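You operate a simulated robot arm through the tools that you are given. There is no shell and no other tool.

Carry out the task below with a simulated two-armed robot. There is one attempt and no reset: what you move stays moved.

JOB
Put the blue disc carton in the red tray. Put the cage module that says "130 V" from the white bench top on the top of the diluter and the cage module labelled "165 V" on the steel shelf number four. Take the grey dust cassette and put it on top of the teal hose carton. Put one of the tall cassettes from the beige bench top on top of the grey canister. Put the green cup on the grey bench top away on the blue bench top. Any order will do. Set down upright: cage module, green cup.

It is judged by the outcome, as a careful person would: the job done as asked, and still so three seconds after it is handed in. It fails if anything else is knocked over, pushed out of place, dropped, spilled or broken.

ROBOT AND FRAMES
Two 7-joint arms with three-finger grippers on one trunk, on a base that moves. Base frame: it is fixed to the floor where the robot stands at the start and does not move with it; the origin is under the middle of the robot, x ahead of it, y to its left, z up. Readings come in mm, rad, newtons and seconds.
The left shoulder is at the start at [30, 124, 983], the right one opposite. Each reaches about 950 mm from its shoulder. Places, roughly: blue bench top [-4300, 1500, 800]; blue disc carton [750, 0, 750]; cage module [500, -2500, 750]; green cup [-2000, -3250, 750]; grey canister [-3750, -500, 750]; grey dust cassette [750, -4250, 1000]; red tray (22x17x5 cm) [500, 200, 700]; steel shelf number four [-1300, 1600, 1200]; tall cassette [-1000, -3500, 750]; teal hose carton [500, -3250, 250]; top of the diluter [-2900, -2100, 900]. Payload 2.2 kg a hand.
The tool frame of a hand sits at the grasp point between the pads (the TCP): z along the fingers, y along the line on which they close. The tips reach 28 mm beyond it. The gripper opens to 102 mm; its body begins 71 mm behind the TCP.
Orientation is that of the tool frame in the base frame, as a unit quaternion [w, x, y, z]. With the fingers straight down and closing along the base's y, the tool's x points along the base's -x, its y along +y and its z along -z.

CONTROLS
- The arms move only by the tool jog_arm. It takes "left_series", "right_series" or both (then of equal length, played together; a hand with none holds still); each is a list of rows, each a list of 7 numbers: the shift along the tool's x, y, z in units of 100 mm (1.0 is 100 mm), then the turn, a rotation vector about the tool's x, y, z in units of 120 degrees (1.0 is 120 degrees), then the finger opening in mm, from 0 to 102. In form: [[dx, dy, dz, ax, ay, az, gripper], ...]. A call has 1 to 20 rows; each row is the pose to reach, as a shift and turn from the pose commanded when the call began, along the tool's axes at that moment. A call with a number of a shift or a turn outside -1 to 1 is refused whole. A row lasts 0.2 s, in which the tool goes at most 50 mm and 0.15 rad; a call with a longer step from one row to the next is refused whole, and so is a gripper value outside its range. A pose out of reach is approached as far as the arm can. The call stops where the force on the tool passes 40 N (or 10 N more than at its start, if that is more) or the arm is blocked; 0.2 s more then pass. The fingers move at their own pace (about 143.6 mm/s each) and stop on an object; they squeeze with about 33 N. The grip force told is the motor's: it shows also when the fingers shut on nothing. Time passes only in rows, and 0.2 s behind the last, so rows that repeat a pose let the fingers close. The reply holds the time, the measured pose of the TCP, the force on the tool along the base axes, the opening and the grip force, in the units named above and with some noise, with the torque about the TCP (base axes, N m) and any sound that the robot's microphone picked up.
- Cameras (640 x 400 px; columns grow to the right, rows downward): "scene" is now at [42.1, 19.5, 1695]; the picture's right is [0.27, -0.96, 0.00], its down [-0.77, -0.21, -0.60] and it looks along [0.58, 0.16, -0.80] (base axes); focal length 271 px, centre (320, 200). "left" rides on the left gripper at [72, 38, -86] in its tool frame; the picture's right is [-0.46, 0.89, 0.00], its down [-0.60, -0.32, -0.73] and it looks along [-0.65, -0.34, 0.68] (tool axes); focal length 256 px, centre (320, 200). "right" rides on the right gripper at [69, 44, -86] in its tool frame; the picture's right is [-0.53, 0.85, 0.00], its down [-0.58, -0.36, -0.73] and it looks along [-0.62, -0.39, 0.68] (tool axes); focal length 256 px, centre (320, 200).
- get_image(camera): a new picture of that camera. It takes no simulated time.
- move_column(by): moves the trunk up (or, below 0, down) by that many mm; the arms and the scene camera ride with it, the base frame stays. It gives what a move gives, with no picture.
- steer(legs): drives the robot by 1 to 6 legs, each [ahead, left, turn to the left] in mm, mm and rad, along the robot's own axes; the way and the turn of a leg run together, so that a leg with both is an arc; at most 1500 mm and 3.142 rad a leg. The arms and the cameras ride along, it lands a little off, and it stops where it bumps. It gives what a move gives.
- turn_head(pan, tilt): turns the head with the scene camera to pan (to the left, within 2.496 rad either way) and tilt (down, from -0.506 to 1.204), counted from straight ahead of the robot. It gives what a move gives.
- probe_pixels(camera, pixels): for up to 12 pixels [column, row] of the newest picture of that camera ("zoom" is the newest enlarged one), the place [x, y, z] in the base frame of the surface seen there, good to about 3 mm. It takes no simulated time.
- close_up(camera, box): a new picture of the part [left, top, right, bottom] of that camera's present view, enlarged. It takes no simulated time.
- job_done(): hands the job in; it is judged then, once.

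Open the grippers and draw the arms clear of the work before you hand the job in, unless the task says otherwise.

The tools are called after "Request:" as a command line: name --argument value ..., lists and objects as JSON in quotes. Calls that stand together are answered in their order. jog_arm: Moves the arms, as the interface text tells. Its arguments: {"type":"object","properties":{"left_series":{"type":"array"},"right_series":{"type":"array"}},"required":[]} The other tools are called the same way: move_column (by) moves the trunk up or down; steer (legs) drives the base; turn_head (pan, tilt) turns the head that bears the scene camera; get_image (camera) takes a picture; probe_pixels (camera, pixels) gives the place of the surface under pixels of a picture; close_up (camera, box) takes an enlarged picture of a part of a camera's view; job_done () hands the job in.

At the start:

```text
clock: 0.0
left_tool_pos: [535.5, 450.3, 1080.9]
left_ee_rot: [0.0, 0.0, 1.0, 0.001]
left_wrist_force: [0.7, 0.1, -0.2]
left_ft_torque: [0.0, -0.04, -0.01]
left_opening: 102.0
left_grip_force: 0.0
right_tool_pos: [340.6, -16.7, 1009.6]
right_ee_rot: [0.001, -0.001, 1.0, 0.001]
right_wrist_force: [-0.6, -0.3, 0.6]
right_ft_torque: [-0.02, -0.01, 0.0]
right_opening: 102.1
right_grip_force: 0.2
trunk travel left (down, up): [-225.0, 315.0]
robot x, y, heading: [-2.7, 1.0, -0.003]
head pan, tilt (commanded): [0.269, 0.927]
```

scene: 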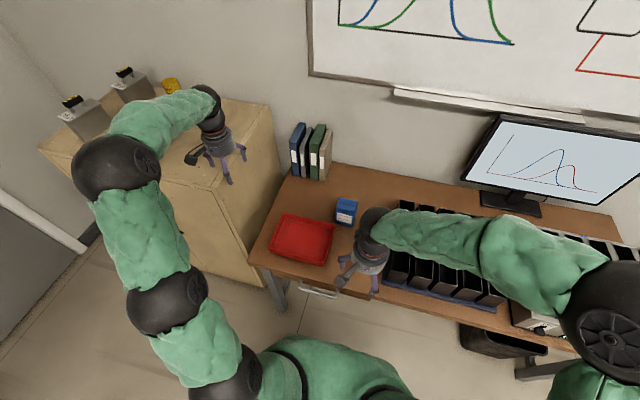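
right: 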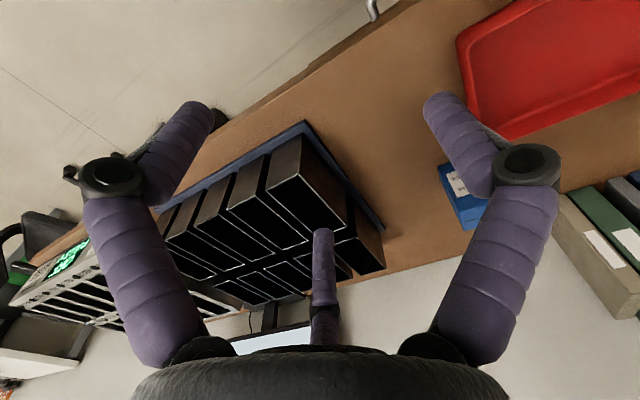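
left: 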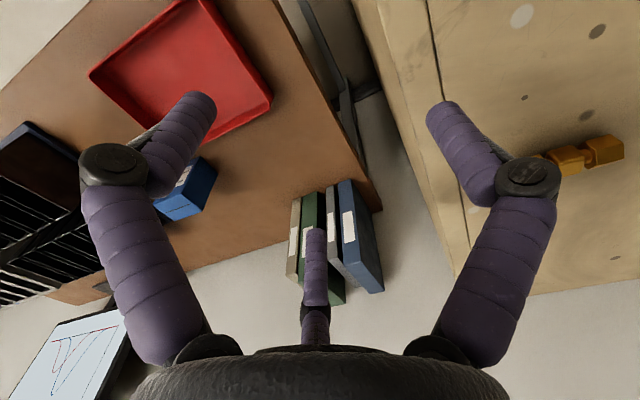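

The scene picture shows the blue carton at about (346, 210) and the red tray at about (302, 240). I'll take a fresh scene image and enlarge the region before probing.

Request:
close_up --camera "scene" --box '[240, 160, 440, 285]'

Request:
get_image --camera "scene"

```text
3.20 times, centred on (340, 222) of scene
```

zoom: 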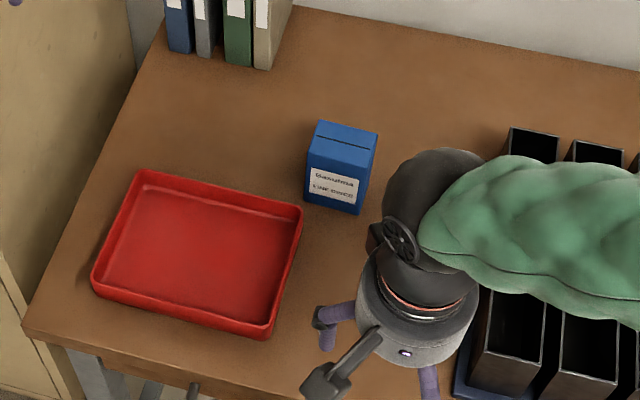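

```text
taken
```

scene: 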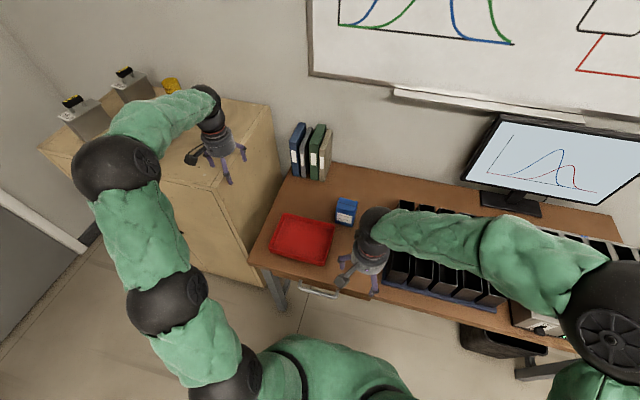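

The carton's top face in the zoom spans about (318,122)-(378,150), its front label is at (335,185), and the tray's floor is at (205,250). I probe the carton's corners, tray and bench.

Request:
probe_pixels --camera "zoom" --pixels '[[321, 124], [376, 134], [310, 150], [366, 164], [343, 143], [333, 195], [305, 198], [357, 212], [205, 250], [145, 172], [300, 210], [265, 335]]'

Request:
probe_pixels --camera "scene" --pixels '[[340, 180], [320, 275], [285, 262], [370, 255], [220, 140]]'

```text
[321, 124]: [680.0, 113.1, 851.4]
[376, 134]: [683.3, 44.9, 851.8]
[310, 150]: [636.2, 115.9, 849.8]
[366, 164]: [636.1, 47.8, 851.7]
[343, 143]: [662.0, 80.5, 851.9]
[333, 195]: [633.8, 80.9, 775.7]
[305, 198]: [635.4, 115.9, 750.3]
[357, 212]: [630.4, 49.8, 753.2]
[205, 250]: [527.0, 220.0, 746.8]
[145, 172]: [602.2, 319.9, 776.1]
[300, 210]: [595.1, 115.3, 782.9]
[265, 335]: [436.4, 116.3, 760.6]
```

```text
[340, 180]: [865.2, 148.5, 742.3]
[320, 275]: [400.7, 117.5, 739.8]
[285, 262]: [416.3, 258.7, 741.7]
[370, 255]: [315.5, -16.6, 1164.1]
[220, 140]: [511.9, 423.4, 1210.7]
```

The carton spans about x 634–682, y 46–116, z 742–851, and the tray floor is near z 747. Before grasping I want to see how the three fingers close, so I close the left hand partway in free air and look.

Request:
jog_arm --left_series '[[0, 0, 0, 0, 0, 0, 50], [0, 0, 0, 0, 0, 0, 50], [0, 0, 0, 0, 0, 0, 50]]'

Request:
get_image --camera "left"

```text
clock: 0.8
left_tool_pos: [535.0, 450.4, 1080.0]
left_ee_rot: [0.0, 0.0, 1.0, 0.0]
left_wrist_force: [-0.7, -0.7, 0.9]
left_ft_torque: [0.05, 0.0, -0.01]
left_opening: 50.1
left_grip_force: 0.2
right_tool_pos: [341.5, -17.4, 1009.9]
right_ee_rot: [0.0, 0.0, 1.0, 0.002]
right_wrist_force: [-0.1, -0.6, -0.4]
right_ft_torque: [-0.01, -0.01, 0.0]
right_opening: 101.9
right_grip_force: 0.1
trunk travel left (down, up): [-225.0, 315.0]
robot x, y, heading: [3.6, -1.3, -0.003]
head pan, tilt (commanded): [0.269, 0.927]
```

```text
taken
```

left: 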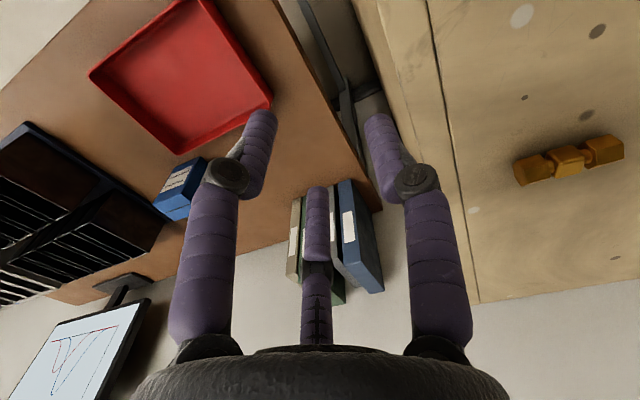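

The fingers close radially: one at tool +y and two at ±120° from it, so boxes are best held with tool y across the short side. I'll check the rack heights around the carton before moving the right hand over it.

Request:
probe_pixels --camera "zoom" --pixels '[[509, 130], [555, 138], [508, 160], [487, 292], [480, 355], [458, 385], [570, 145]]'

Request:
jog_arm --right_series '[[-0.08, 0.06, 0, 0, 0, 0.0625, 102], [-0.17, 0.13, 0, 0, 0, 0.125, 102], [-0.25, 0.19, 0, 0, 0, 0.1875, 102], [-0.33, 0.25, 0, 0, 0, 0.25, 102], [-0.42, 0.31, 0, 0, 0, 0.3125, 102], [-0.5, 0.38, 0, 0, 0, 0.375, 102], [-0.58, 0.44, 0, 0, 0, 0.4375, 102], [-0.67, 0.5, 0, 0, 0, 0.5, 102], [-0.75, 0.56, 0, 0, 0, 0.5625, 102], [-0.83, 0.63, 0, 0, 0, 0.625, 102], [-0.92, 0.69, 0, 0, 0, 0.6875, 102], [-1.0, 0.75, 0, 0, 0, 0.75, 102], [-1.0, 0.75, 0, 0, 0, 0.75, 102]]'

```text
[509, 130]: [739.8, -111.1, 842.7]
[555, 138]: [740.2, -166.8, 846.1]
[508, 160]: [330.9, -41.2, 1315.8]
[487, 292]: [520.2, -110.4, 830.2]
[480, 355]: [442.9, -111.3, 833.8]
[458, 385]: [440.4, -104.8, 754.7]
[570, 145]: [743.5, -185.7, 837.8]
```

```text
clock: 3.6
left_tool_pos: [535.2, 449.8, 1080.2]
left_ee_rot: [-0.001, 0.0, 1.0, 0.0]
left_wrist_force: [0.4, 0.0, -0.1]
left_ft_torque: [-0.02, 0.03, 0.01]
left_opening: 49.7
left_grip_force: 0.1
right_tool_pos: [442.1, 58.1, 1010.1]
right_ee_rot: [-0.001, 0.707, 0.707, 0.0]
right_wrist_force: [-0.7, 0.4, 0.4]
right_ft_torque: [0.0, -0.01, -0.04]
right_opening: 101.9
right_grip_force: 0.1
trunk travel left (down, up): [-225.0, 315.0]
robot x, y, heading: [-2.3, -1.1, 0.003]
head pan, tilt (commanded): [0.269, 0.927]
```

The right hand is now turned with tool y along base +x at (442, 58, 1010). I advance 100 mm at a time along tool y toward the point above the carton.

Request:
jog_arm --right_series '[[0.05, 0.25, 0, 0, 0, 0, 102], [0.11, 0.5, 0, 0, 0, 0, 102], [0.16, 0.75, 0, 0, 0, 0, 102], [0.22, 1.0, 0, 0, 0, 0, 102], [0.22, 1.0, 0, 0, 0, 0, 102]]'

Request:
jog_arm --right_series '[[0, 0.25, 0, 0, 0, 0, 102], [0, 0.5, 0, 0, 0, 0, 102], [0, 0.75, 0, 0, 0, 0, 102], [0, 1.0, 0, 0, 0, 0, 102], [0, 1.0, 0, 0, 0, 0, 102]]'

Request:
get_image --camera "right"

Request:
get_image --camera "scene"

```text
clock: 4.8
left_tool_pos: [534.4, 449.8, 1081.6]
left_ee_rot: [0.0, -0.001, 1.0, -0.001]
left_wrist_force: [-0.9, -0.4, 0.0]
left_ft_torque: [0.0, -0.06, -0.03]
left_opening: 50.1
left_grip_force: 0.1
right_tool_pos: [541.5, 80.6, 1009.5]
right_ee_rot: [0.0, 0.707, 0.707, 0.001]
right_wrist_force: [-0.3, 0.4, -0.3]
right_ft_torque: [-0.03, -0.01, 0.0]
right_opening: 102.0
right_grip_force: 0.2
trunk travel left (down, up): [-225.0, 315.0]
robot x, y, heading: [-1.0, -5.7, -0.002]
head pan, tilt (commanded): [0.269, 0.927]
```

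```text
clock: 6.0
left_tool_pos: [536.1, 450.5, 1081.5]
left_ee_rot: [0.0, -0.001, 1.0, 0.0]
left_wrist_force: [-0.4, -0.1, -0.2]
left_ft_torque: [-0.03, 0.01, 0.03]
left_opening: 49.9
left_grip_force: 0.0
right_tool_pos: [641.4, 80.4, 1008.8]
right_ee_rot: [-0.001, 0.707, 0.707, 0.001]
right_wrist_force: [-0.2, 0.1, 0.9]
right_ft_torque: [-0.01, 0.0, -0.02]
right_opening: 102.1
right_grip_force: 0.1
trunk travel left (down, up): [-225.0, 315.0]
robot x, y, heading: [1.6, -2.4, -0.004]
head pan, tilt (commanded): [0.269, 0.927]
```

```text
taken
```

right: 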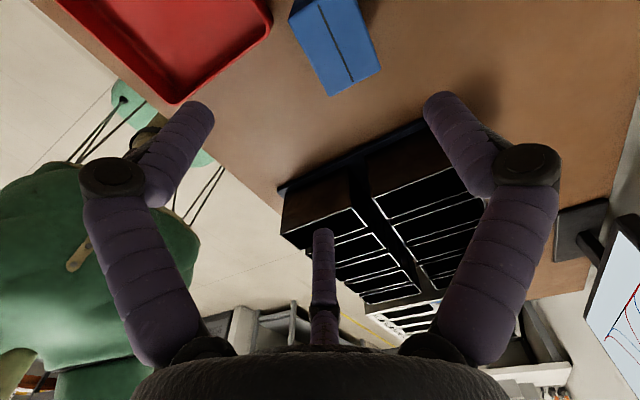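

```text
taken
```

scene: 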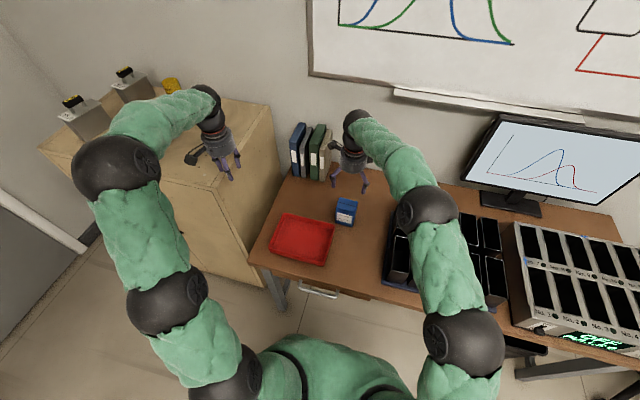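

The carton is at (338, 45) in the right camera and matches the scene probe. I descend 100 mm with a 6 mm shift in tool y, then check.

Request:
probe_pixels --camera "right" --pixels '[[338, 40], [334, 88], [376, 68]]'

Request:
jog_arm --right_series '[[0, 0.03, 0.25, 0, 0, 0, 102], [0, 0.06, 0.5, 0, 0, 0, 102], [0, 0.06, 0.75, 0, 0, 0, 102], [0, 0.06, 1.0, 0, 0, 0, 102], [0, 0.06, 1.0, 0, 0, 0, 102]]'

Request:
get_image --camera "right"

```text
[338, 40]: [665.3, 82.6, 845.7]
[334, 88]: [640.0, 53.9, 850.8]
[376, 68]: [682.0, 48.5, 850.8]
```

```text
clock: 7.2
left_tool_pos: [534.9, 450.7, 1081.4]
left_ee_rot: [0.0, 0.0, 1.0, 0.0]
left_wrist_force: [-0.7, 0.3, -0.1]
left_ft_torque: [-0.01, -0.01, 0.01]
left_opening: 49.8
left_grip_force: 0.1
right_tool_pos: [646.5, 81.2, 910.6]
right_ee_rot: [0.0, 0.707, 0.707, 0.0]
right_wrist_force: [0.3, 0.2, 0.2]
right_ft_torque: [0.02, -0.02, 0.02]
right_opening: 102.3
right_grip_force: 0.1
trunk travel left (down, up): [-225.0, 315.0]
robot x, y, heading: [-0.3, -2.6, 0.004]
head pan, tilt (commanded): [0.269, 0.927]
```

```text
taken
```

right: 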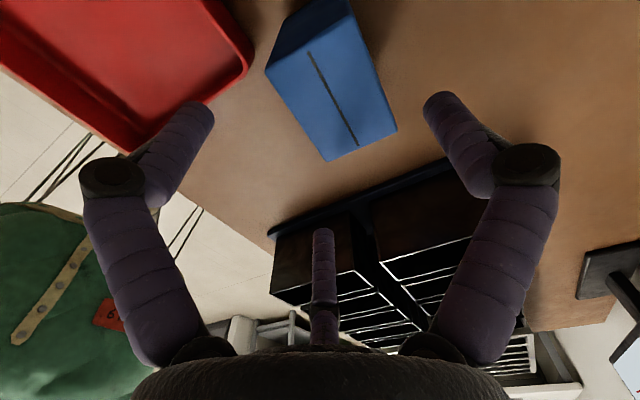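

The hand is centred over the carton at z 911. I go down 98 mm, then close.

Request:
jog_arm --right_series '[[0, 0, 0.2, 0, 0, 0, 102], [0, 0, 0.4, 0, 0, 0, 102], [0, 0, 0.6, 0, 0, 0, 102], [0, 0, 0.8, 0, 0, 0, 102], [0, 0, 0.98, 0, 0, 0, 102], [0, 0, 0.98, 0, 0, 0, 102]]'

Request:
get_image --camera "right"

```text
clock: 8.6
left_tool_pos: [534.0, 450.5, 1080.8]
left_ee_rot: [0.0, 0.001, 1.0, 0.0]
left_wrist_force: [-0.2, -0.1, 0.4]
left_ft_torque: [-0.01, 0.01, -0.03]
left_opening: 50.1
left_grip_force: 0.0
right_tool_pos: [645.8, 80.1, 812.6]
right_ee_rot: [-0.001, 0.707, 0.707, 0.0]
right_wrist_force: [0.4, -0.7, 0.0]
right_ft_torque: [-0.03, 0.03, 0.05]
right_opening: 102.0
right_grip_force: 0.1
trunk travel left (down, up): [-225.0, 315.0]
robot x, y, heading: [0.2, -0.9, -0.001]
head pan, tilt (commanded): [0.269, 0.927]
```

```text
taken
```

right: 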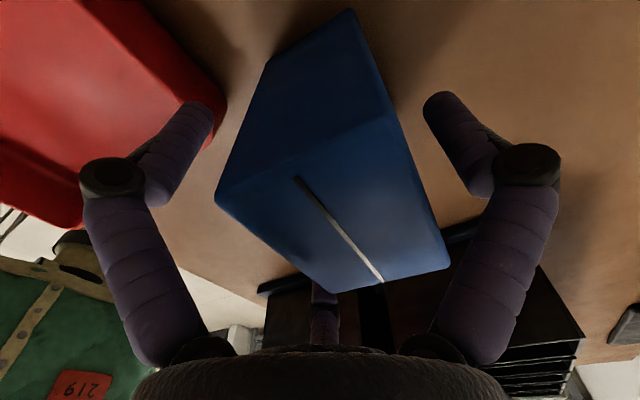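

The carton sits between the three fingers. I close on it with repeated rows.

Request:
jog_arm --right_series '[[0, 0, 0, 0, 0, 0, 75], [0, 0, 0, 0, 0, 0, 60], [0, 0, 0, 0, 0, 0, 45], [0, 0, 0, 0, 0, 0, 20], [0, 0, 0, 0, 0, 0, 20]]'

Request:
get_image --camera "right"

```text
clock: 9.8
left_tool_pos: [535.0, 451.0, 1080.1]
left_ee_rot: [0.0, 0.0, 1.0, 0.0]
left_wrist_force: [-0.6, -0.1, 0.2]
left_ft_torque: [0.0, 0.02, 0.0]
left_opening: 49.6
left_grip_force: 0.2
right_tool_pos: [646.0, 79.2, 813.6]
right_ee_rot: [0.0, 0.707, 0.707, 0.002]
right_wrist_force: [1.4, -1.0, 5.5]
right_ft_torque: [-0.01, -0.12, 0.08]
right_opening: 68.3
right_grip_force: 33.1
trunk travel left (down, up): [-225.0, 315.0]
robot x, y, heading: [-0.4, -0.9, 0.006]
head pan, tilt (commanded): [0.269, 0.927]
```

```text
taken
```

right: 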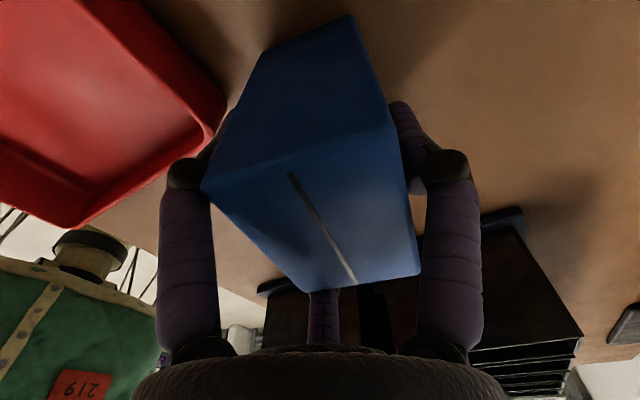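

The grip holds at 68 mm with 33 N, as modelled. I lift the carton 100 mm (tool −z).

Request:
jog_arm --right_series '[[0, 0, -0.1, 0, 0, 0, 20], [0, 0, -0.25, 0, 0, 0, 20], [0, 0, -0.4, 0, 0, 0, 20], [0, 0, -0.55, 0, 0, 0, 20], [0, 0, -0.7, 0, 0, 0, 20], [0, 0, -0.7, 0, 0, 0, 20]]'

Request:
get_image --camera "scene"

```text
clock: 11.2
left_tool_pos: [535.8, 449.5, 1081.4]
left_ee_rot: [0.0, 0.0, 1.0, -0.001]
left_wrist_force: [0.0, 0.0, -0.4]
left_ft_torque: [-0.04, 0.0, 0.01]
left_opening: 49.9
left_grip_force: 0.0
right_tool_pos: [647.0, 80.2, 882.4]
right_ee_rot: [-0.001, 0.707, 0.707, 0.0]
right_wrist_force: [1.2, 0.8, -1.4]
right_ft_torque: [0.02, 0.0, -0.01]
right_opening: 68.3
right_grip_force: 33.0
trunk travel left (down, up): [-225.0, 315.0]
robot x, y, heading: [-1.3, -1.6, -0.0]
head pan, tilt (commanded): [0.269, 0.927]
```

```text
taken
```

scene: 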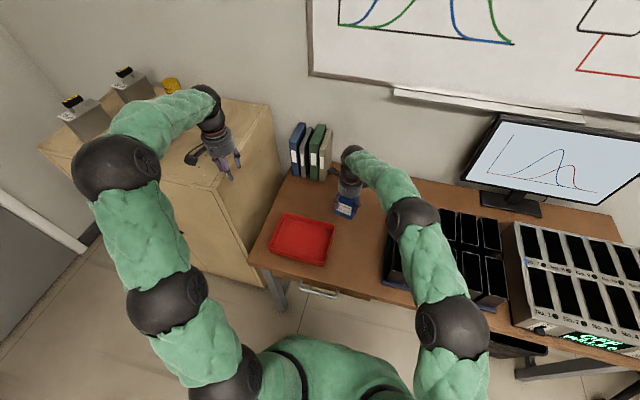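

The carton hangs securely (bottom ≈ z 811, above the 783 rim). I move it diagonally toward the tray centre in two calls.

Request:
jog_arm --right_series '[[0.17, -0.17, 0, 0, 0, 0, 20], [0.35, -0.35, 0, 0, 0, 0, 20], [0.52, -0.52, 0, 0, 0, 0, 20], [0.69, -0.69, 0, 0, 0, 0, 20], [0.69, -0.69, 0, 0, 0, 0, 20]]'

Request:
jog_arm --right_series '[[0.17, -0.17, 0, 0, 0, 0, 20], [0.35, -0.35, 0, 0, 0, 0, 20], [0.52, -0.52, 0, 0, 0, 0, 20], [0.69, -0.69, 0, 0, 0, 0, 20], [0.69, -0.69, 0, 0, 0, 0, 20]]'

Request:
get_image --camera "scene"

Request:
get_image --camera "right"

```text
clock: 12.4
left_tool_pos: [534.7, 449.9, 1080.8]
left_ee_rot: [-0.001, 0.0, 1.0, 0.0]
left_wrist_force: [-0.4, 0.8, -0.4]
left_ft_torque: [0.02, 0.01, -0.02]
left_opening: 49.8
left_grip_force: 0.1
right_tool_pos: [577.9, 149.4, 880.8]
right_ee_rot: [0.0, 0.707, 0.707, 0.0]
right_wrist_force: [0.3, 0.3, -1.2]
right_ft_torque: [0.0, -0.02, 0.01]
right_opening: 67.7
right_grip_force: 32.8
trunk travel left (down, up): [-225.0, 315.0]
robot x, y, heading: [-3.6, -1.5, 0.006]
head pan, tilt (commanded): [0.269, 0.927]
```

```text
clock: 13.6
left_tool_pos: [535.6, 450.0, 1081.3]
left_ee_rot: [0.001, 0.0, 1.0, -0.001]
left_wrist_force: [0.6, 0.3, 0.0]
left_ft_torque: [0.0, -0.02, 0.0]
left_opening: 49.9
left_grip_force: 0.1
right_tool_pos: [509.1, 218.2, 880.7]
right_ee_rot: [-0.001, 0.707, 0.707, 0.001]
right_wrist_force: [-0.4, 0.0, -1.2]
right_ft_torque: [-0.03, 0.01, -0.01]
right_opening: 67.7
right_grip_force: 33.0
trunk travel left (down, up): [-225.0, 315.0]
robot x, y, heading: [1.6, -1.3, 0.004]
head pan, tilt (commanded): [0.269, 0.927]
```

```text
taken
```

scene: 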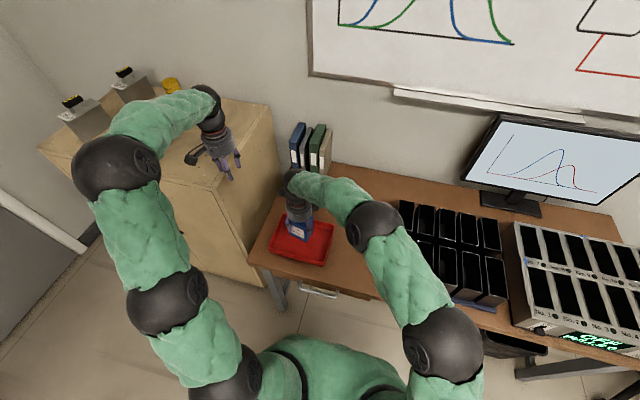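

```text
taken
```

right: 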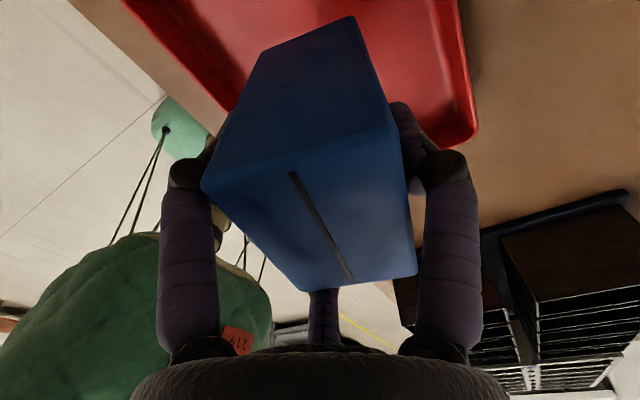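

The carton is over the middle of the tray. I lower about 62 mm, slowing at the end.

Request:
jog_arm --right_series '[[0, 0, 0.15, 0, 0, 0, 20], [0, 0, 0.3, 0, 0, 0, 20], [0, 0, 0.45, 0, 0, 0, 20], [0, 0, 0.53, 0, 0, 0, 20], [0, 0, 0.57, 0, 0, 0, 20], [0, 0, 0.6, 0, 0, 0, 20], [0, 0, 0.62, 0, 0, 0, 20], [0, 0, 0.63, 0, 0, 0, 20], [0, 0, 0.63, 0, 0, 0, 20]]'

Request:
get_image --camera "right"

```text
clock: 15.6
left_tool_pos: [534.5, 450.2, 1080.9]
left_ee_rot: [0.0, 0.0, 1.0, 0.0]
left_wrist_force: [0.2, 0.2, 0.1]
left_ft_torque: [0.02, 0.03, -0.01]
left_opening: 50.1
left_grip_force: 0.1
right_tool_pos: [509.4, 217.3, 818.8]
right_ee_rot: [-0.001, 0.707, 0.707, 0.0]
right_wrist_force: [0.5, 0.1, -1.2]
right_ft_torque: [0.01, 0.03, 0.02]
right_opening: 67.6
right_grip_force: 32.6
trunk travel left (down, up): [-225.0, 315.0]
robot x, y, heading: [-1.2, -0.5, -0.0]
head pan, tilt (commanded): [0.269, 0.927]
```

```text
taken
```

right: 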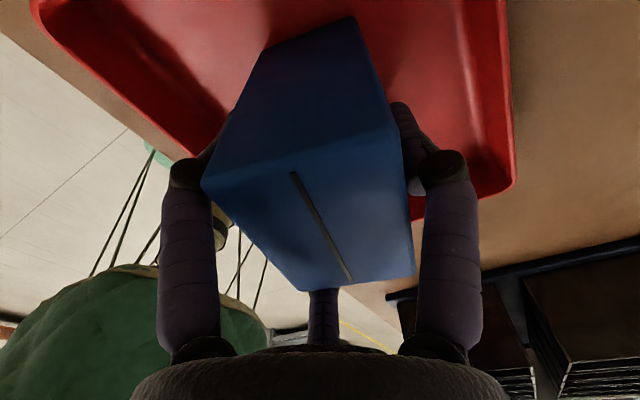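

The z force is still −1.2 N, so it hangs just above the floor of the tray. I go down in 1–2 mm steps.

Request:
jog_arm --right_series '[[0, 0, 0.01, 0, 0, 0, 20], [0, 0, 0.02, 0, 0, 0, 20], [0, 0, 0.03, 0, 0, 0, 20], [0, 0, 0.04, 0, 0, 0, 20], [0, 0, 0.04, 0, 0, 0, 20]]'

```text
clock: 16.8
left_tool_pos: [534.6, 450.2, 1082.2]
left_ee_rot: [0.001, 0.0, 1.0, 0.0]
left_wrist_force: [0.7, 0.1, -0.2]
left_ft_torque: [-0.02, 0.04, -0.02]
left_opening: 49.9
left_grip_force: 0.1
right_tool_pos: [510.6, 219.7, 818.6]
right_ee_rot: [0.0, 0.707, 0.707, 0.004]
right_wrist_force: [-2.1, -3.5, 21.6]
right_ft_torque: [-0.07, 0.04, 0.29]
right_opening: 67.3
right_grip_force: 33.1
trunk travel left (down, up): [-225.0, 315.0]
robot x, y, heading: [1.7, -1.5, 0.001]
head pan, tilt (commanded): [0.269, 0.927]
```

Contact: 21.6 N up. I back off 3 mm and open the fingers.

Request:
jog_arm --right_series '[[0, 0, -0.03, 0, 0, 0, 20], [0, 0, -0.03, 0, 0, 0, 70], [0, 0, -0.03, 0, 0, 0, 85], [0, 0, -0.03, 0, 0, 0, 102], [0, 0, -0.03, 0, 0, 0, 102]]'

Request:
get_image --camera "right"

```text
clock: 18.0
left_tool_pos: [535.3, 451.0, 1080.2]
left_ee_rot: [0.0, 0.0, 1.0, 0.0]
left_wrist_force: [-0.8, -0.5, -0.6]
left_ft_torque: [-0.02, -0.01, 0.0]
left_opening: 50.3
left_grip_force: 0.0
right_tool_pos: [509.9, 219.3, 816.5]
right_ee_rot: [0.0, 0.707, 0.707, 0.001]
right_wrist_force: [0.1, -0.4, 0.1]
right_ft_torque: [0.01, -0.01, 0.03]
right_opening: 102.1
right_grip_force: 0.0
trunk travel left (down, up): [-225.0, 315.0]
robot x, y, heading: [-1.5, -1.3, 0.0]
head pan, tilt (commanded): [0.269, 0.927]
```

```text
taken
```

right: 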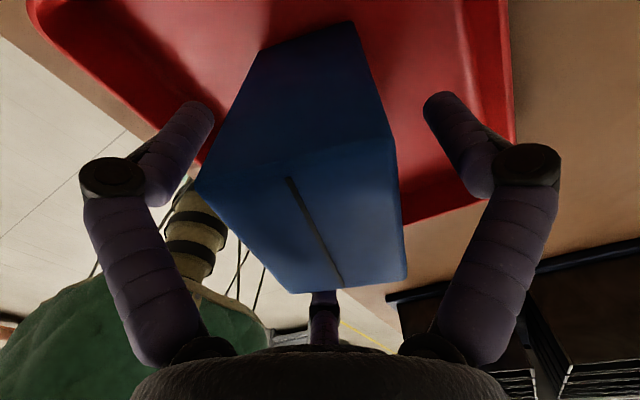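

The carton stands on the tray floor and the fingers are clear. I raise the hand 100 mm twice straight up.

Request:
jog_arm --right_series '[[0, 0, -0.2, 0, 0, 0, 102], [0, 0, -0.45, 0, 0, 0, 102], [0, 0, -0.7, 0, 0, 0, 102], [0, 0, -1.0, 0, 0, 0, 102], [0, 0, -1.0, 0, 0, 0, 102]]'

Request:
jog_arm --right_series '[[0, 0, -0.3, 0, 0, 0, 102], [0, -0.3, -0.6, 0, 0, 0, 102], [0, -0.6, -0.9, 0, 0, 0, 102], [0, -0.9, -1.0, 0, 0, 0, 102], [0, -1.0, -1.0, 0, 0, 0, 102]]'

Request:
get_image --camera "scene"

```text
clock: 19.2
left_tool_pos: [536.2, 449.9, 1081.7]
left_ee_rot: [-0.001, 0.0, 1.0, 0.0]
left_wrist_force: [-0.6, 0.7, -0.7]
left_ft_torque: [0.0, 0.03, -0.01]
left_opening: 50.2
left_grip_force: 0.1
right_tool_pos: [508.3, 217.8, 917.1]
right_ee_rot: [0.0, 0.707, 0.707, 0.001]
right_wrist_force: [-0.3, 0.5, -0.4]
right_ft_torque: [-0.01, 0.0, -0.03]
right_opening: 102.3
right_grip_force: 0.1
trunk travel left (down, up): [-225.0, 315.0]
robot x, y, heading: [-0.8, -0.0, -0.001]
head pan, tilt (commanded): [0.269, 0.927]
```

```text
clock: 20.4
left_tool_pos: [535.3, 451.3, 1081.1]
left_ee_rot: [0.0, 0.001, 1.0, 0.0]
left_wrist_force: [-0.4, 0.6, 0.0]
left_ft_torque: [0.02, -0.01, 0.04]
left_opening: 50.2
left_grip_force: 0.1
right_tool_pos: [409.0, 218.3, 1016.2]
right_ee_rot: [0.0, 0.707, 0.707, 0.001]
right_wrist_force: [-0.7, 0.3, -0.3]
right_ft_torque: [-0.02, 0.0, -0.01]
right_opening: 101.8
right_grip_force: 0.0
trunk travel left (down, up): [-225.0, 315.0]
robot x, y, heading: [1.4, -2.1, -0.002]
head pan, tilt (commanded): [0.269, 0.927]
```

```text
taken
```

scene: 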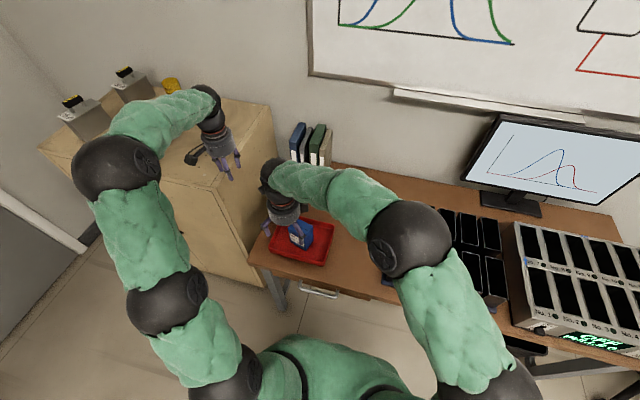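

The carton is standing inside the tray. Now I look around with the head to map the way to the other places.

Request:
turn_head --pan -1.2 --tilt 0.45

Request:
get_image --camera "scene"

Request:
turn_head --pan -2.3 --tilt 0.45

Request:
get_image --camera "scene"

Request:
turn_head --pan 1.3 --tilt 0.45

Request:
get_image --camera "scene"

Request:
turn_head --pan 2.4 --tilt 0.45

Request:
get_image --camera "scene"

```text
clock: 22.0
left_tool_pos: [535.5, 450.1, 1079.6]
left_ee_rot: [-0.001, 0.0, 1.0, -0.001]
left_wrist_force: [-0.4, 0.7, 0.3]
left_ft_torque: [0.0, -0.03, -0.02]
left_opening: 50.1
left_grip_force: 0.0
right_tool_pos: [409.6, 217.6, 1016.9]
right_ee_rot: [0.0, 0.707, 0.707, 0.001]
right_wrist_force: [-0.2, -0.1, 0.2]
right_ft_torque: [0.0, 0.02, 0.01]
right_opening: 102.1
right_grip_force: 0.0
trunk travel left (down, up): [-225.0, 315.0]
robot x, y, heading: [-3.3, 0.2, 0.003]
head pan, tilt (commanded): [-1.201, 0.45]
```

```text
taken
```

scene: 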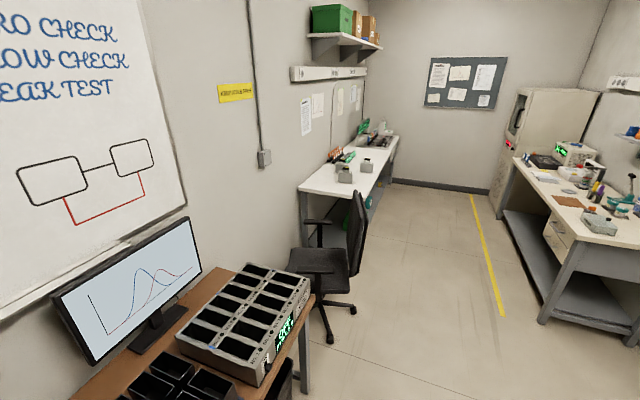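

```text
clock: 23.3
left_tool_pos: [535.6, 450.4, 1080.6]
left_ee_rot: [0.0, 0.0, 1.0, 0.0]
left_wrist_force: [0.0, -0.5, 0.3]
left_ft_torque: [0.0, 0.01, 0.03]
left_opening: 49.9
left_grip_force: 0.0
right_tool_pos: [409.5, 217.8, 1017.3]
right_ee_rot: [0.0, 0.707, 0.707, 0.001]
right_wrist_force: [-0.1, 0.3, 0.3]
right_ft_torque: [0.01, 0.0, 0.02]
right_opening: 102.2
right_grip_force: 0.0
trunk travel left (down, up): [-225.0, 315.0]
robot x, y, heading: [-2.3, -0.4, -0.001]
head pan, tilt (commanded): [-2.3, 0.45]
```

```text
taken
```

scene: 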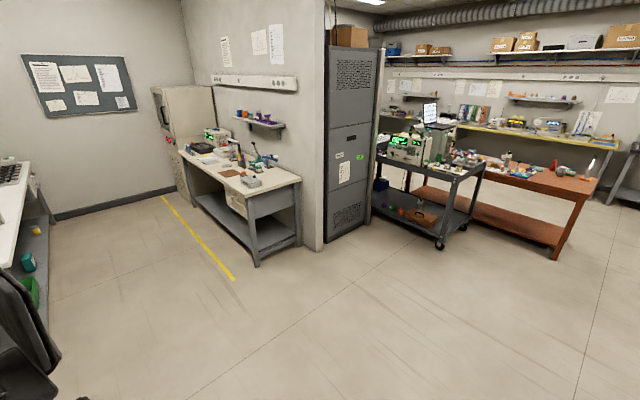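

```text
clock: 26.3
left_tool_pos: [534.3, 450.4, 1081.8]
left_ee_rot: [-0.001, 0.0, 1.0, 0.0]
left_wrist_force: [-0.4, 0.7, 1.4]
left_ft_torque: [-0.02, 0.02, -0.05]
left_opening: 50.0
left_grip_force: 0.0
right_tool_pos: [409.5, 217.7, 1017.8]
right_ee_rot: [0.0, 0.707, 0.707, 0.001]
right_wrist_force: [0.4, 0.7, 0.1]
right_ft_torque: [0.0, 0.03, -0.01]
right_opening: 101.7
right_grip_force: 0.1
trunk travel left (down, up): [-225.0, 315.0]
robot x, y, heading: [-1.5, 0.3, -0.004]
head pan, tilt (commanded): [1.3, 0.45]
```

```text
taken
```

scene: 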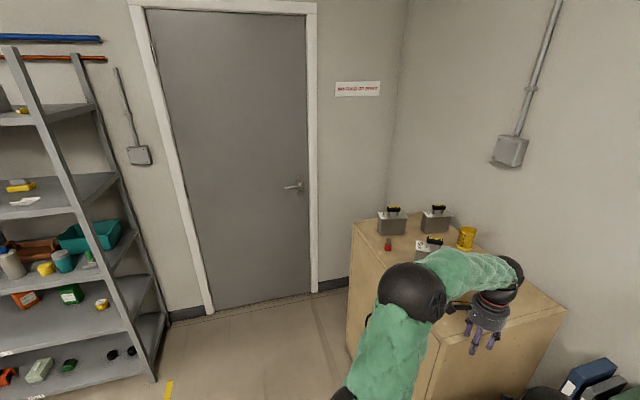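

```text
clock: 27.6
left_tool_pos: [535.2, 450.0, 1081.1]
left_ee_rot: [0.0, 0.0, 1.0, -0.001]
left_wrist_force: [-0.3, 0.2, -0.2]
left_ft_torque: [0.02, 0.04, -0.03]
left_opening: 50.0
left_grip_force: 0.0
right_tool_pos: [409.1, 216.8, 1016.4]
right_ee_rot: [-0.001, 0.707, 0.707, 0.0]
right_wrist_force: [0.3, 0.3, 0.3]
right_ft_torque: [-0.01, -0.02, 0.0]
right_opening: 101.7
right_grip_force: 0.1
trunk travel left (down, up): [-225.0, 315.0]
robot x, y, heading: [-0.1, 1.8, 0.001]
head pan, tilt (commanded): [2.4, 0.45]
```

```text
taken
```

scene: 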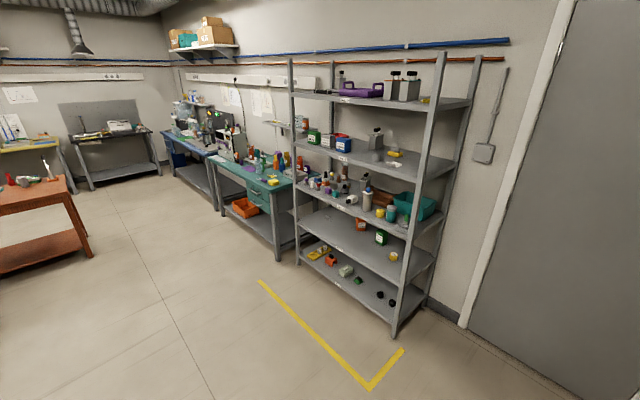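

The room map is clearer: white bench ahead-right, shelving unit left-behind, benches at the rear. I zoom toward the white bench and the items on the wooden cabinet to identify the cage modules.

Request:
turn_head --pan -1.3 --tilt 0.35

Request:
close_up --camera "scene" --box '[300, 120, 460, 220]'

Request:
get_image --camera "scene"

Request:
close_up --camera "scene" --box '[320, 100, 400, 150]'

```text
clock: 30.7
left_tool_pos: [535.4, 450.5, 1080.8]
left_ee_rot: [0.0, 0.0, 1.0, 0.0]
left_wrist_force: [0.3, -0.1, -0.3]
left_ft_torque: [0.01, -0.02, -0.01]
left_opening: 50.0
left_grip_force: 0.1
right_tool_pos: [409.1, 218.1, 1016.8]
right_ee_rot: [-0.001, 0.707, 0.707, 0.001]
right_wrist_force: [0.1, 0.0, -0.5]
right_ft_torque: [-0.02, 0.02, -0.02]
right_opening: 102.0
right_grip_force: 0.1
trunk travel left (down, up): [-225.0, 315.0]
robot x, y, heading: [-3.1, -1.8, -0.001]
head pan, tilt (commanded): [-1.3, 0.351]
```

```text
4.00 times, centred on (380, 170) of scene
```

zoom: 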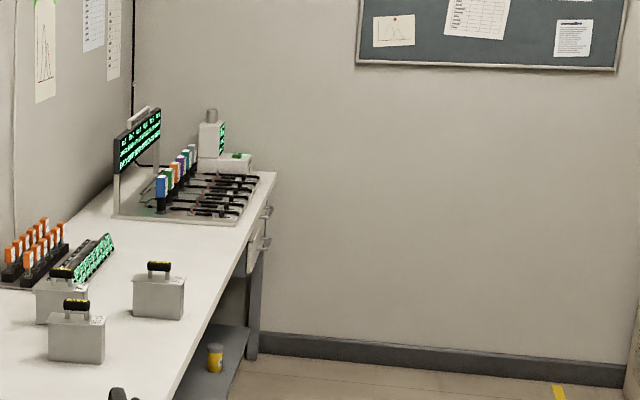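

```text
taken
```

scene: 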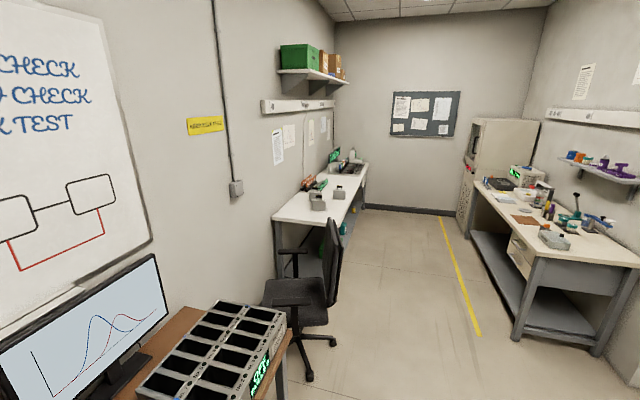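

```text
8.00 times, centred on (360, 125) of scene
```

zoom: 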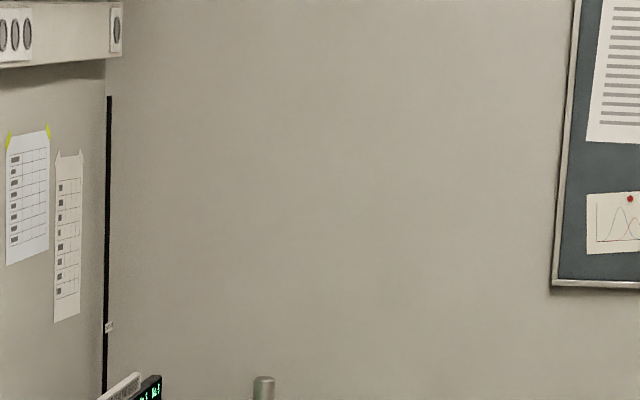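

Three cage modules with handles stand on the white bench near (318, 203) and (340, 195). I probe these and landmarks (chair, beige bench, cabinet) to map distances.

Request:
probe_pixels --camera "scene" --pixels '[[318, 207], [339, 195], [275, 218], [330, 222], [310, 292], [328, 300], [305, 375], [245, 375], [520, 340], [598, 350], [470, 190], [540, 247]]'

Request:
probe_pixels --camera "scene" --pixels '[[365, 170], [350, 208], [278, 317], [440, 215], [480, 330], [240, 220], [400, 300], [600, 235], [360, 240]]'

```text
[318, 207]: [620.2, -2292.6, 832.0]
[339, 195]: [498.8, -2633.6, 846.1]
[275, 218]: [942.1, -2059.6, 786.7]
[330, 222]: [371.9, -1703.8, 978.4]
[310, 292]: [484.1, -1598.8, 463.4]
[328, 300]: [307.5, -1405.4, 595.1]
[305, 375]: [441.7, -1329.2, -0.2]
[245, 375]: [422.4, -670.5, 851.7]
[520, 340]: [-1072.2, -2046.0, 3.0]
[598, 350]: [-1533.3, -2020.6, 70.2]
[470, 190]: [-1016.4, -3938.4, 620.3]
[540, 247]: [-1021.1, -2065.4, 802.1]
```

```text
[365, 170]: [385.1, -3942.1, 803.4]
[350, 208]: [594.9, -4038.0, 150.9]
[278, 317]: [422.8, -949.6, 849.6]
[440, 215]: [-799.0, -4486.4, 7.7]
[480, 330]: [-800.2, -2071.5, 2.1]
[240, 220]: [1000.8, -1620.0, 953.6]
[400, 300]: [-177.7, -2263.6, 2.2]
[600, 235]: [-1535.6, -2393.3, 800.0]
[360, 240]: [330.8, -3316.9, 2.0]
```

White bench front edge is near x≈385, z≈790, with the chair around (370, −1500); the aisle from x −1000 to 385 is free. I back up 450 mm, then strafe right along the aisle to y≈−2400.

Request:
steer --legs '[[-450, 0, 0], [0, -1200, 0], [0, -1150, 0]]'

Request:
turn_head --pan 0.0 --tilt 0.6

Request:
get_image --camera "scene"

```text
clock: 44.6
left_tool_pos: [97.3, -1898.8, 1081.9]
left_ee_rot: [0.0, -0.005, 1.0, 0.0]
left_wrist_force: [-0.7, 0.0, 0.7]
left_ft_torque: [0.02, 0.03, -0.01]
left_opening: 49.9
left_grip_force: 0.2
right_tool_pos: [-26.2, -2131.4, 1016.1]
right_ee_rot: [-0.001, 0.704, 0.711, 0.0]
right_wrist_force: [0.4, -0.2, 0.2]
right_ft_torque: [0.01, 0.0, 0.04]
right_opening: 102.1
right_grip_force: 0.0
trunk travel left (down, up): [-225.0, 315.0]
robot x, y, heading: [-433.5, -2353.3, 0.01]
head pan, tilt (commanded): [-1.3, 0.351]
```

```text
clock: 46.0
left_tool_pos: [97.6, -1898.0, 1079.5]
left_ee_rot: [0.0, -0.005, 1.0, 0.0]
left_wrist_force: [-0.9, -0.7, 0.0]
left_ft_torque: [-0.02, 0.03, -0.01]
left_opening: 49.9
left_grip_force: 0.1
right_tool_pos: [-25.6, -2131.6, 1017.3]
right_ee_rot: [0.0, 0.704, 0.71, 0.0]
right_wrist_force: [0.5, -0.7, 0.2]
right_ft_torque: [-0.03, -0.02, -0.01]
right_opening: 102.0
right_grip_force: 0.0
trunk travel left (down, up): [-225.0, 315.0]
robot x, y, heading: [-433.8, -2352.6, 0.01]
head pan, tilt (commanded): [0.0, 0.6]
```

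```text
taken
```

scene: 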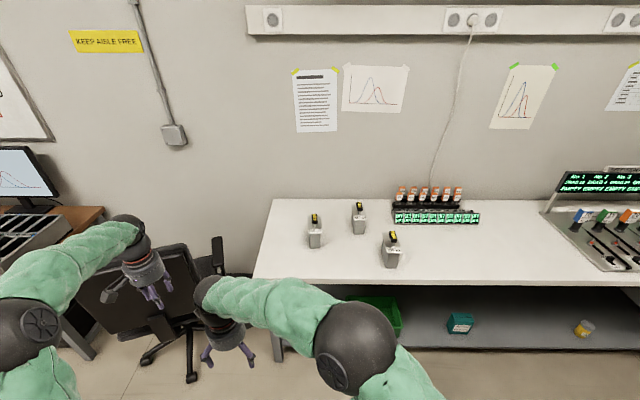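

The three modules are at (315, 228), (360, 213) and (391, 248); the teal carton is on the lower shelf at (460, 322). I zoom in to read labels.

Request:
close_up --camera "scene" --box '[290, 190, 418, 270]'

Request:
close_up --camera "scene" --box '[340, 195, 404, 235]'

Request:
close_up --camera "scene" --box '[290, 205, 354, 245]'

Request:
close_up --camera "scene" --box '[365, 225, 429, 265]'

```text
5.00 times, centred on (354, 230) of scene
```

zoom: 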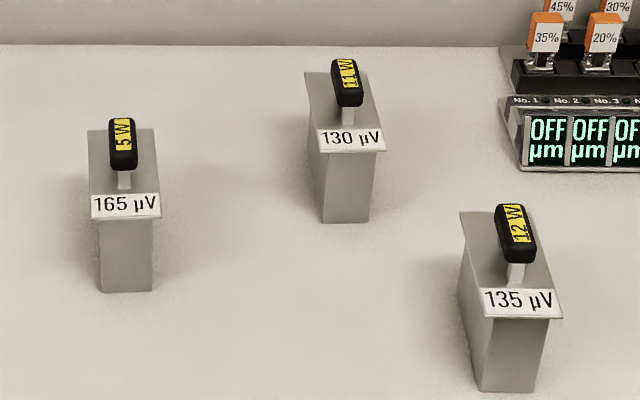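

```text
10.00 times, centred on (372, 215) of scene
```

zoom: 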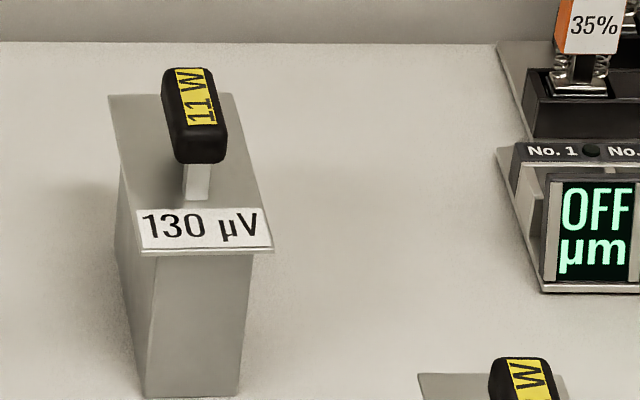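

```text
10.00 times, centred on (322, 225) of scene
```

zoom: 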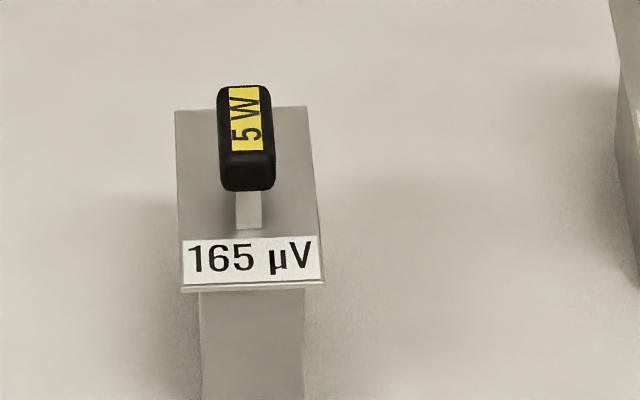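

```text
10.00 times, centred on (397, 245) of scene
```

zoom: 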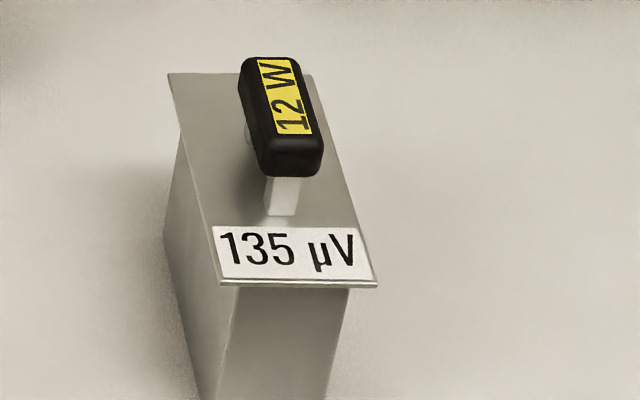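

The white bench modules read "165 µV", "130 µV" and "135 µV". Similar boxes stood on the wooden cabinet, so I check their labels before deciding which ones are meant.

Request:
turn_head --pan 1.2 --tilt 0.3

Request:
get_image --camera "scene"

```text
clock: 47.4
left_tool_pos: [96.8, -1898.4, 1081.2]
left_ee_rot: [0.001, -0.005, 1.0, 0.0]
left_wrist_force: [0.5, -0.3, 0.5]
left_ft_torque: [0.0, 0.0, -0.06]
left_opening: 50.0
left_grip_force: 0.1
right_tool_pos: [-25.2, -2131.7, 1016.3]
right_ee_rot: [-0.001, 0.703, 0.711, 0.001]
right_wrist_force: [0.3, 0.1, 0.4]
right_ft_torque: [0.01, 0.0, -0.02]
right_opening: 101.7
right_grip_force: 0.0
trunk travel left (down, up): [-225.0, 315.0]
robot x, y, heading: [-429.4, -2357.1, 0.012]
head pan, tilt (commanded): [1.201, 0.3]
```

```text
taken
```

scene: 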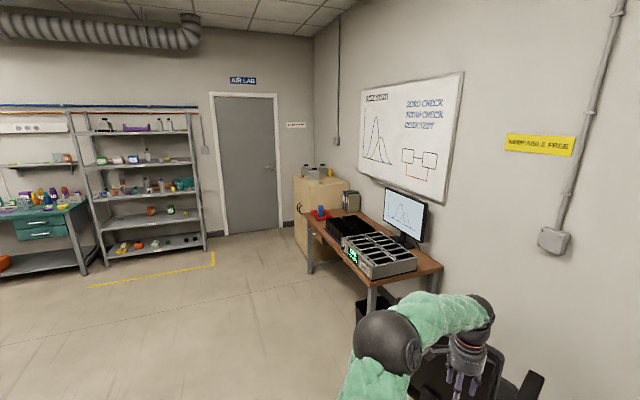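

The cabinet is at (320, 180). I zoom in on the boxes on it and on the shelves.

Request:
close_up --camera "scene" --box '[292, 158, 356, 198]'

Request:
close_up --camera "scene" --box '[300, 160, 332, 180]'

Request:
close_up --camera "scene" --box '[60, 100, 220, 260]'

```text
10.00 times, centred on (324, 178) of scene
```

zoom: 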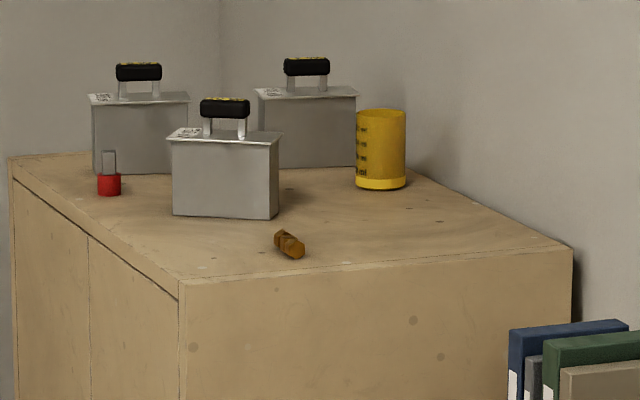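

```text
16.00 times, centred on (316, 170) of scene
```

zoom: 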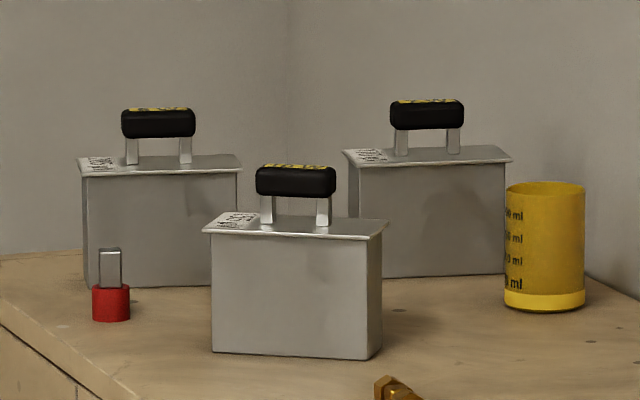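

```text
2.50 times, centred on (140, 180) of scene
```

zoom: 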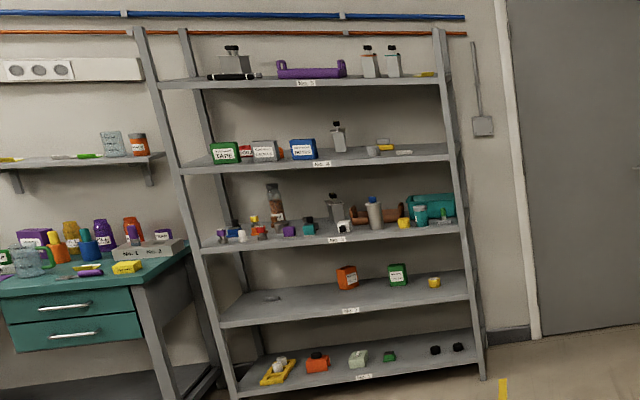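

Three more cage modules stand on the cabinet, and their labels are unreadable from here. I drive back up the aisle to read them before choosing.

Request:
steer --legs '[[0, 1300, 0], [0, 1200, 0]]'

Request:
turn_head --pan 0.6 --tilt 0.5

Request:
get_image --camera "scene"

```text
clock: 59.7
left_tool_pos: [46.4, 625.5, 1080.8]
left_ee_rot: [0.0, -0.016, 1.0, 0.0]
left_wrist_force: [-0.3, 0.4, 0.7]
left_ft_torque: [-0.04, 0.0, 0.02]
left_opening: 50.1
left_grip_force: 0.2
right_tool_pos: [-69.4, 389.6, 1018.2]
right_ee_rot: [0.0, 0.695, 0.719, 0.001]
right_wrist_force: [0.4, 0.1, 0.8]
right_ft_torque: [-0.01, -0.01, 0.0]
right_opening: 101.9
right_grip_force: 0.2
trunk travel left (down, up): [-225.0, 315.0]
robot x, y, heading: [-474.0, 158.6, 0.033]
head pan, tilt (commanded): [1.201, 0.3]
```

```text
clock: 60.7
left_tool_pos: [47.4, 626.1, 1081.0]
left_ee_rot: [-0.001, -0.016, 1.0, 0.0]
left_wrist_force: [-0.4, 0.3, -0.2]
left_ft_torque: [-0.02, 0.02, 0.02]
left_opening: 49.8
left_grip_force: 0.1
right_tool_pos: [-69.8, 389.5, 1017.3]
right_ee_rot: [-0.001, 0.695, 0.719, 0.001]
right_wrist_force: [-0.3, 0.0, -0.3]
right_ft_torque: [0.02, 0.0, 0.02]
right_opening: 102.2
right_grip_force: 0.0
trunk travel left (down, up): [-225.0, 315.0]
robot x, y, heading: [-471.9, 156.8, 0.03]
head pan, tilt (commanded): [0.6, 0.499]
```

```text
taken
```

scene: 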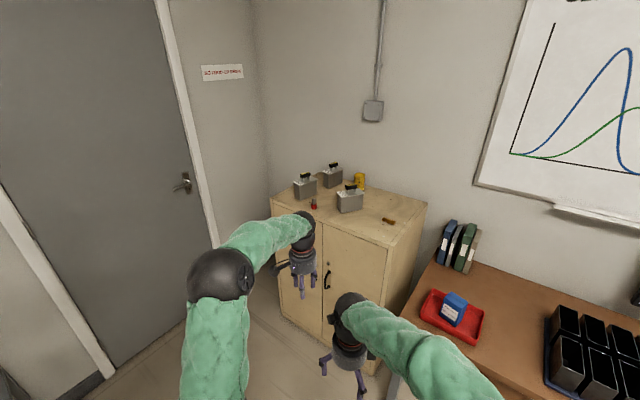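

The cabinet modules are at (305, 185), (332, 175) and (349, 200). I zoom in on each label.

Request:
close_up --camera "scene" --box '[290, 160, 370, 210]'

Request:
close_up --camera "scene" --box '[288, 168, 328, 193]'

Request:
close_up --camera "scene" --box '[328, 180, 368, 205]'

```text
8.00 times, centred on (330, 185) of scene
```

zoom: 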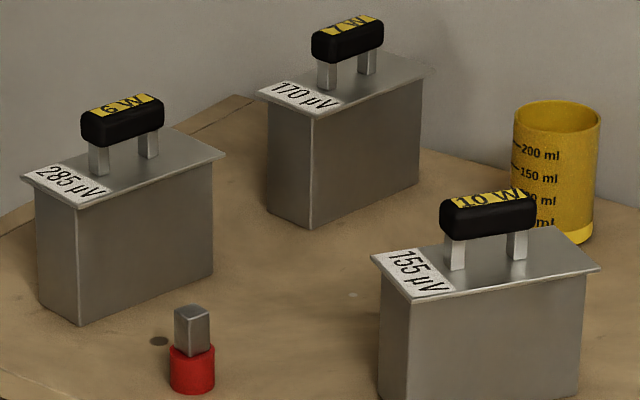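

```text
16.00 times, centred on (308, 180) of scene
```

zoom: 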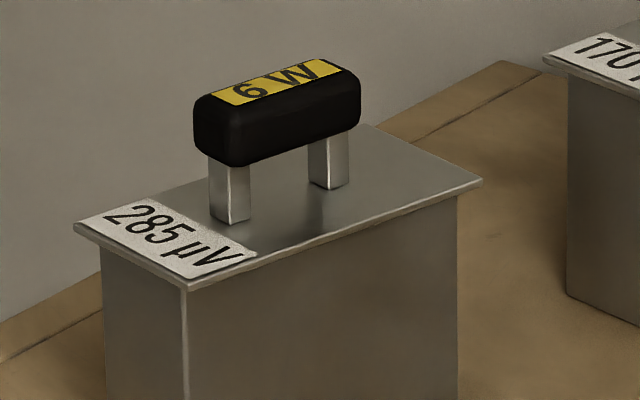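

```text
16.00 times, centred on (348, 192) of scene
```

zoom: 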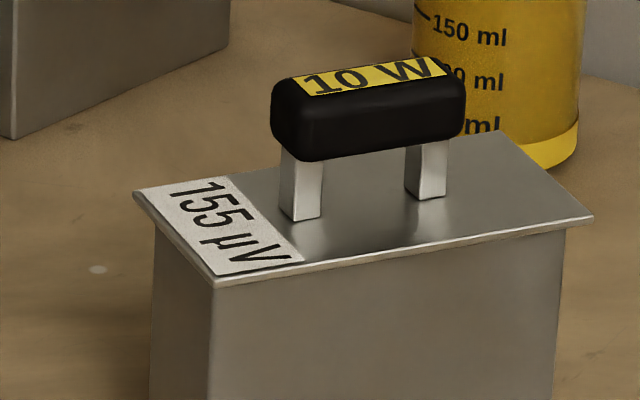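

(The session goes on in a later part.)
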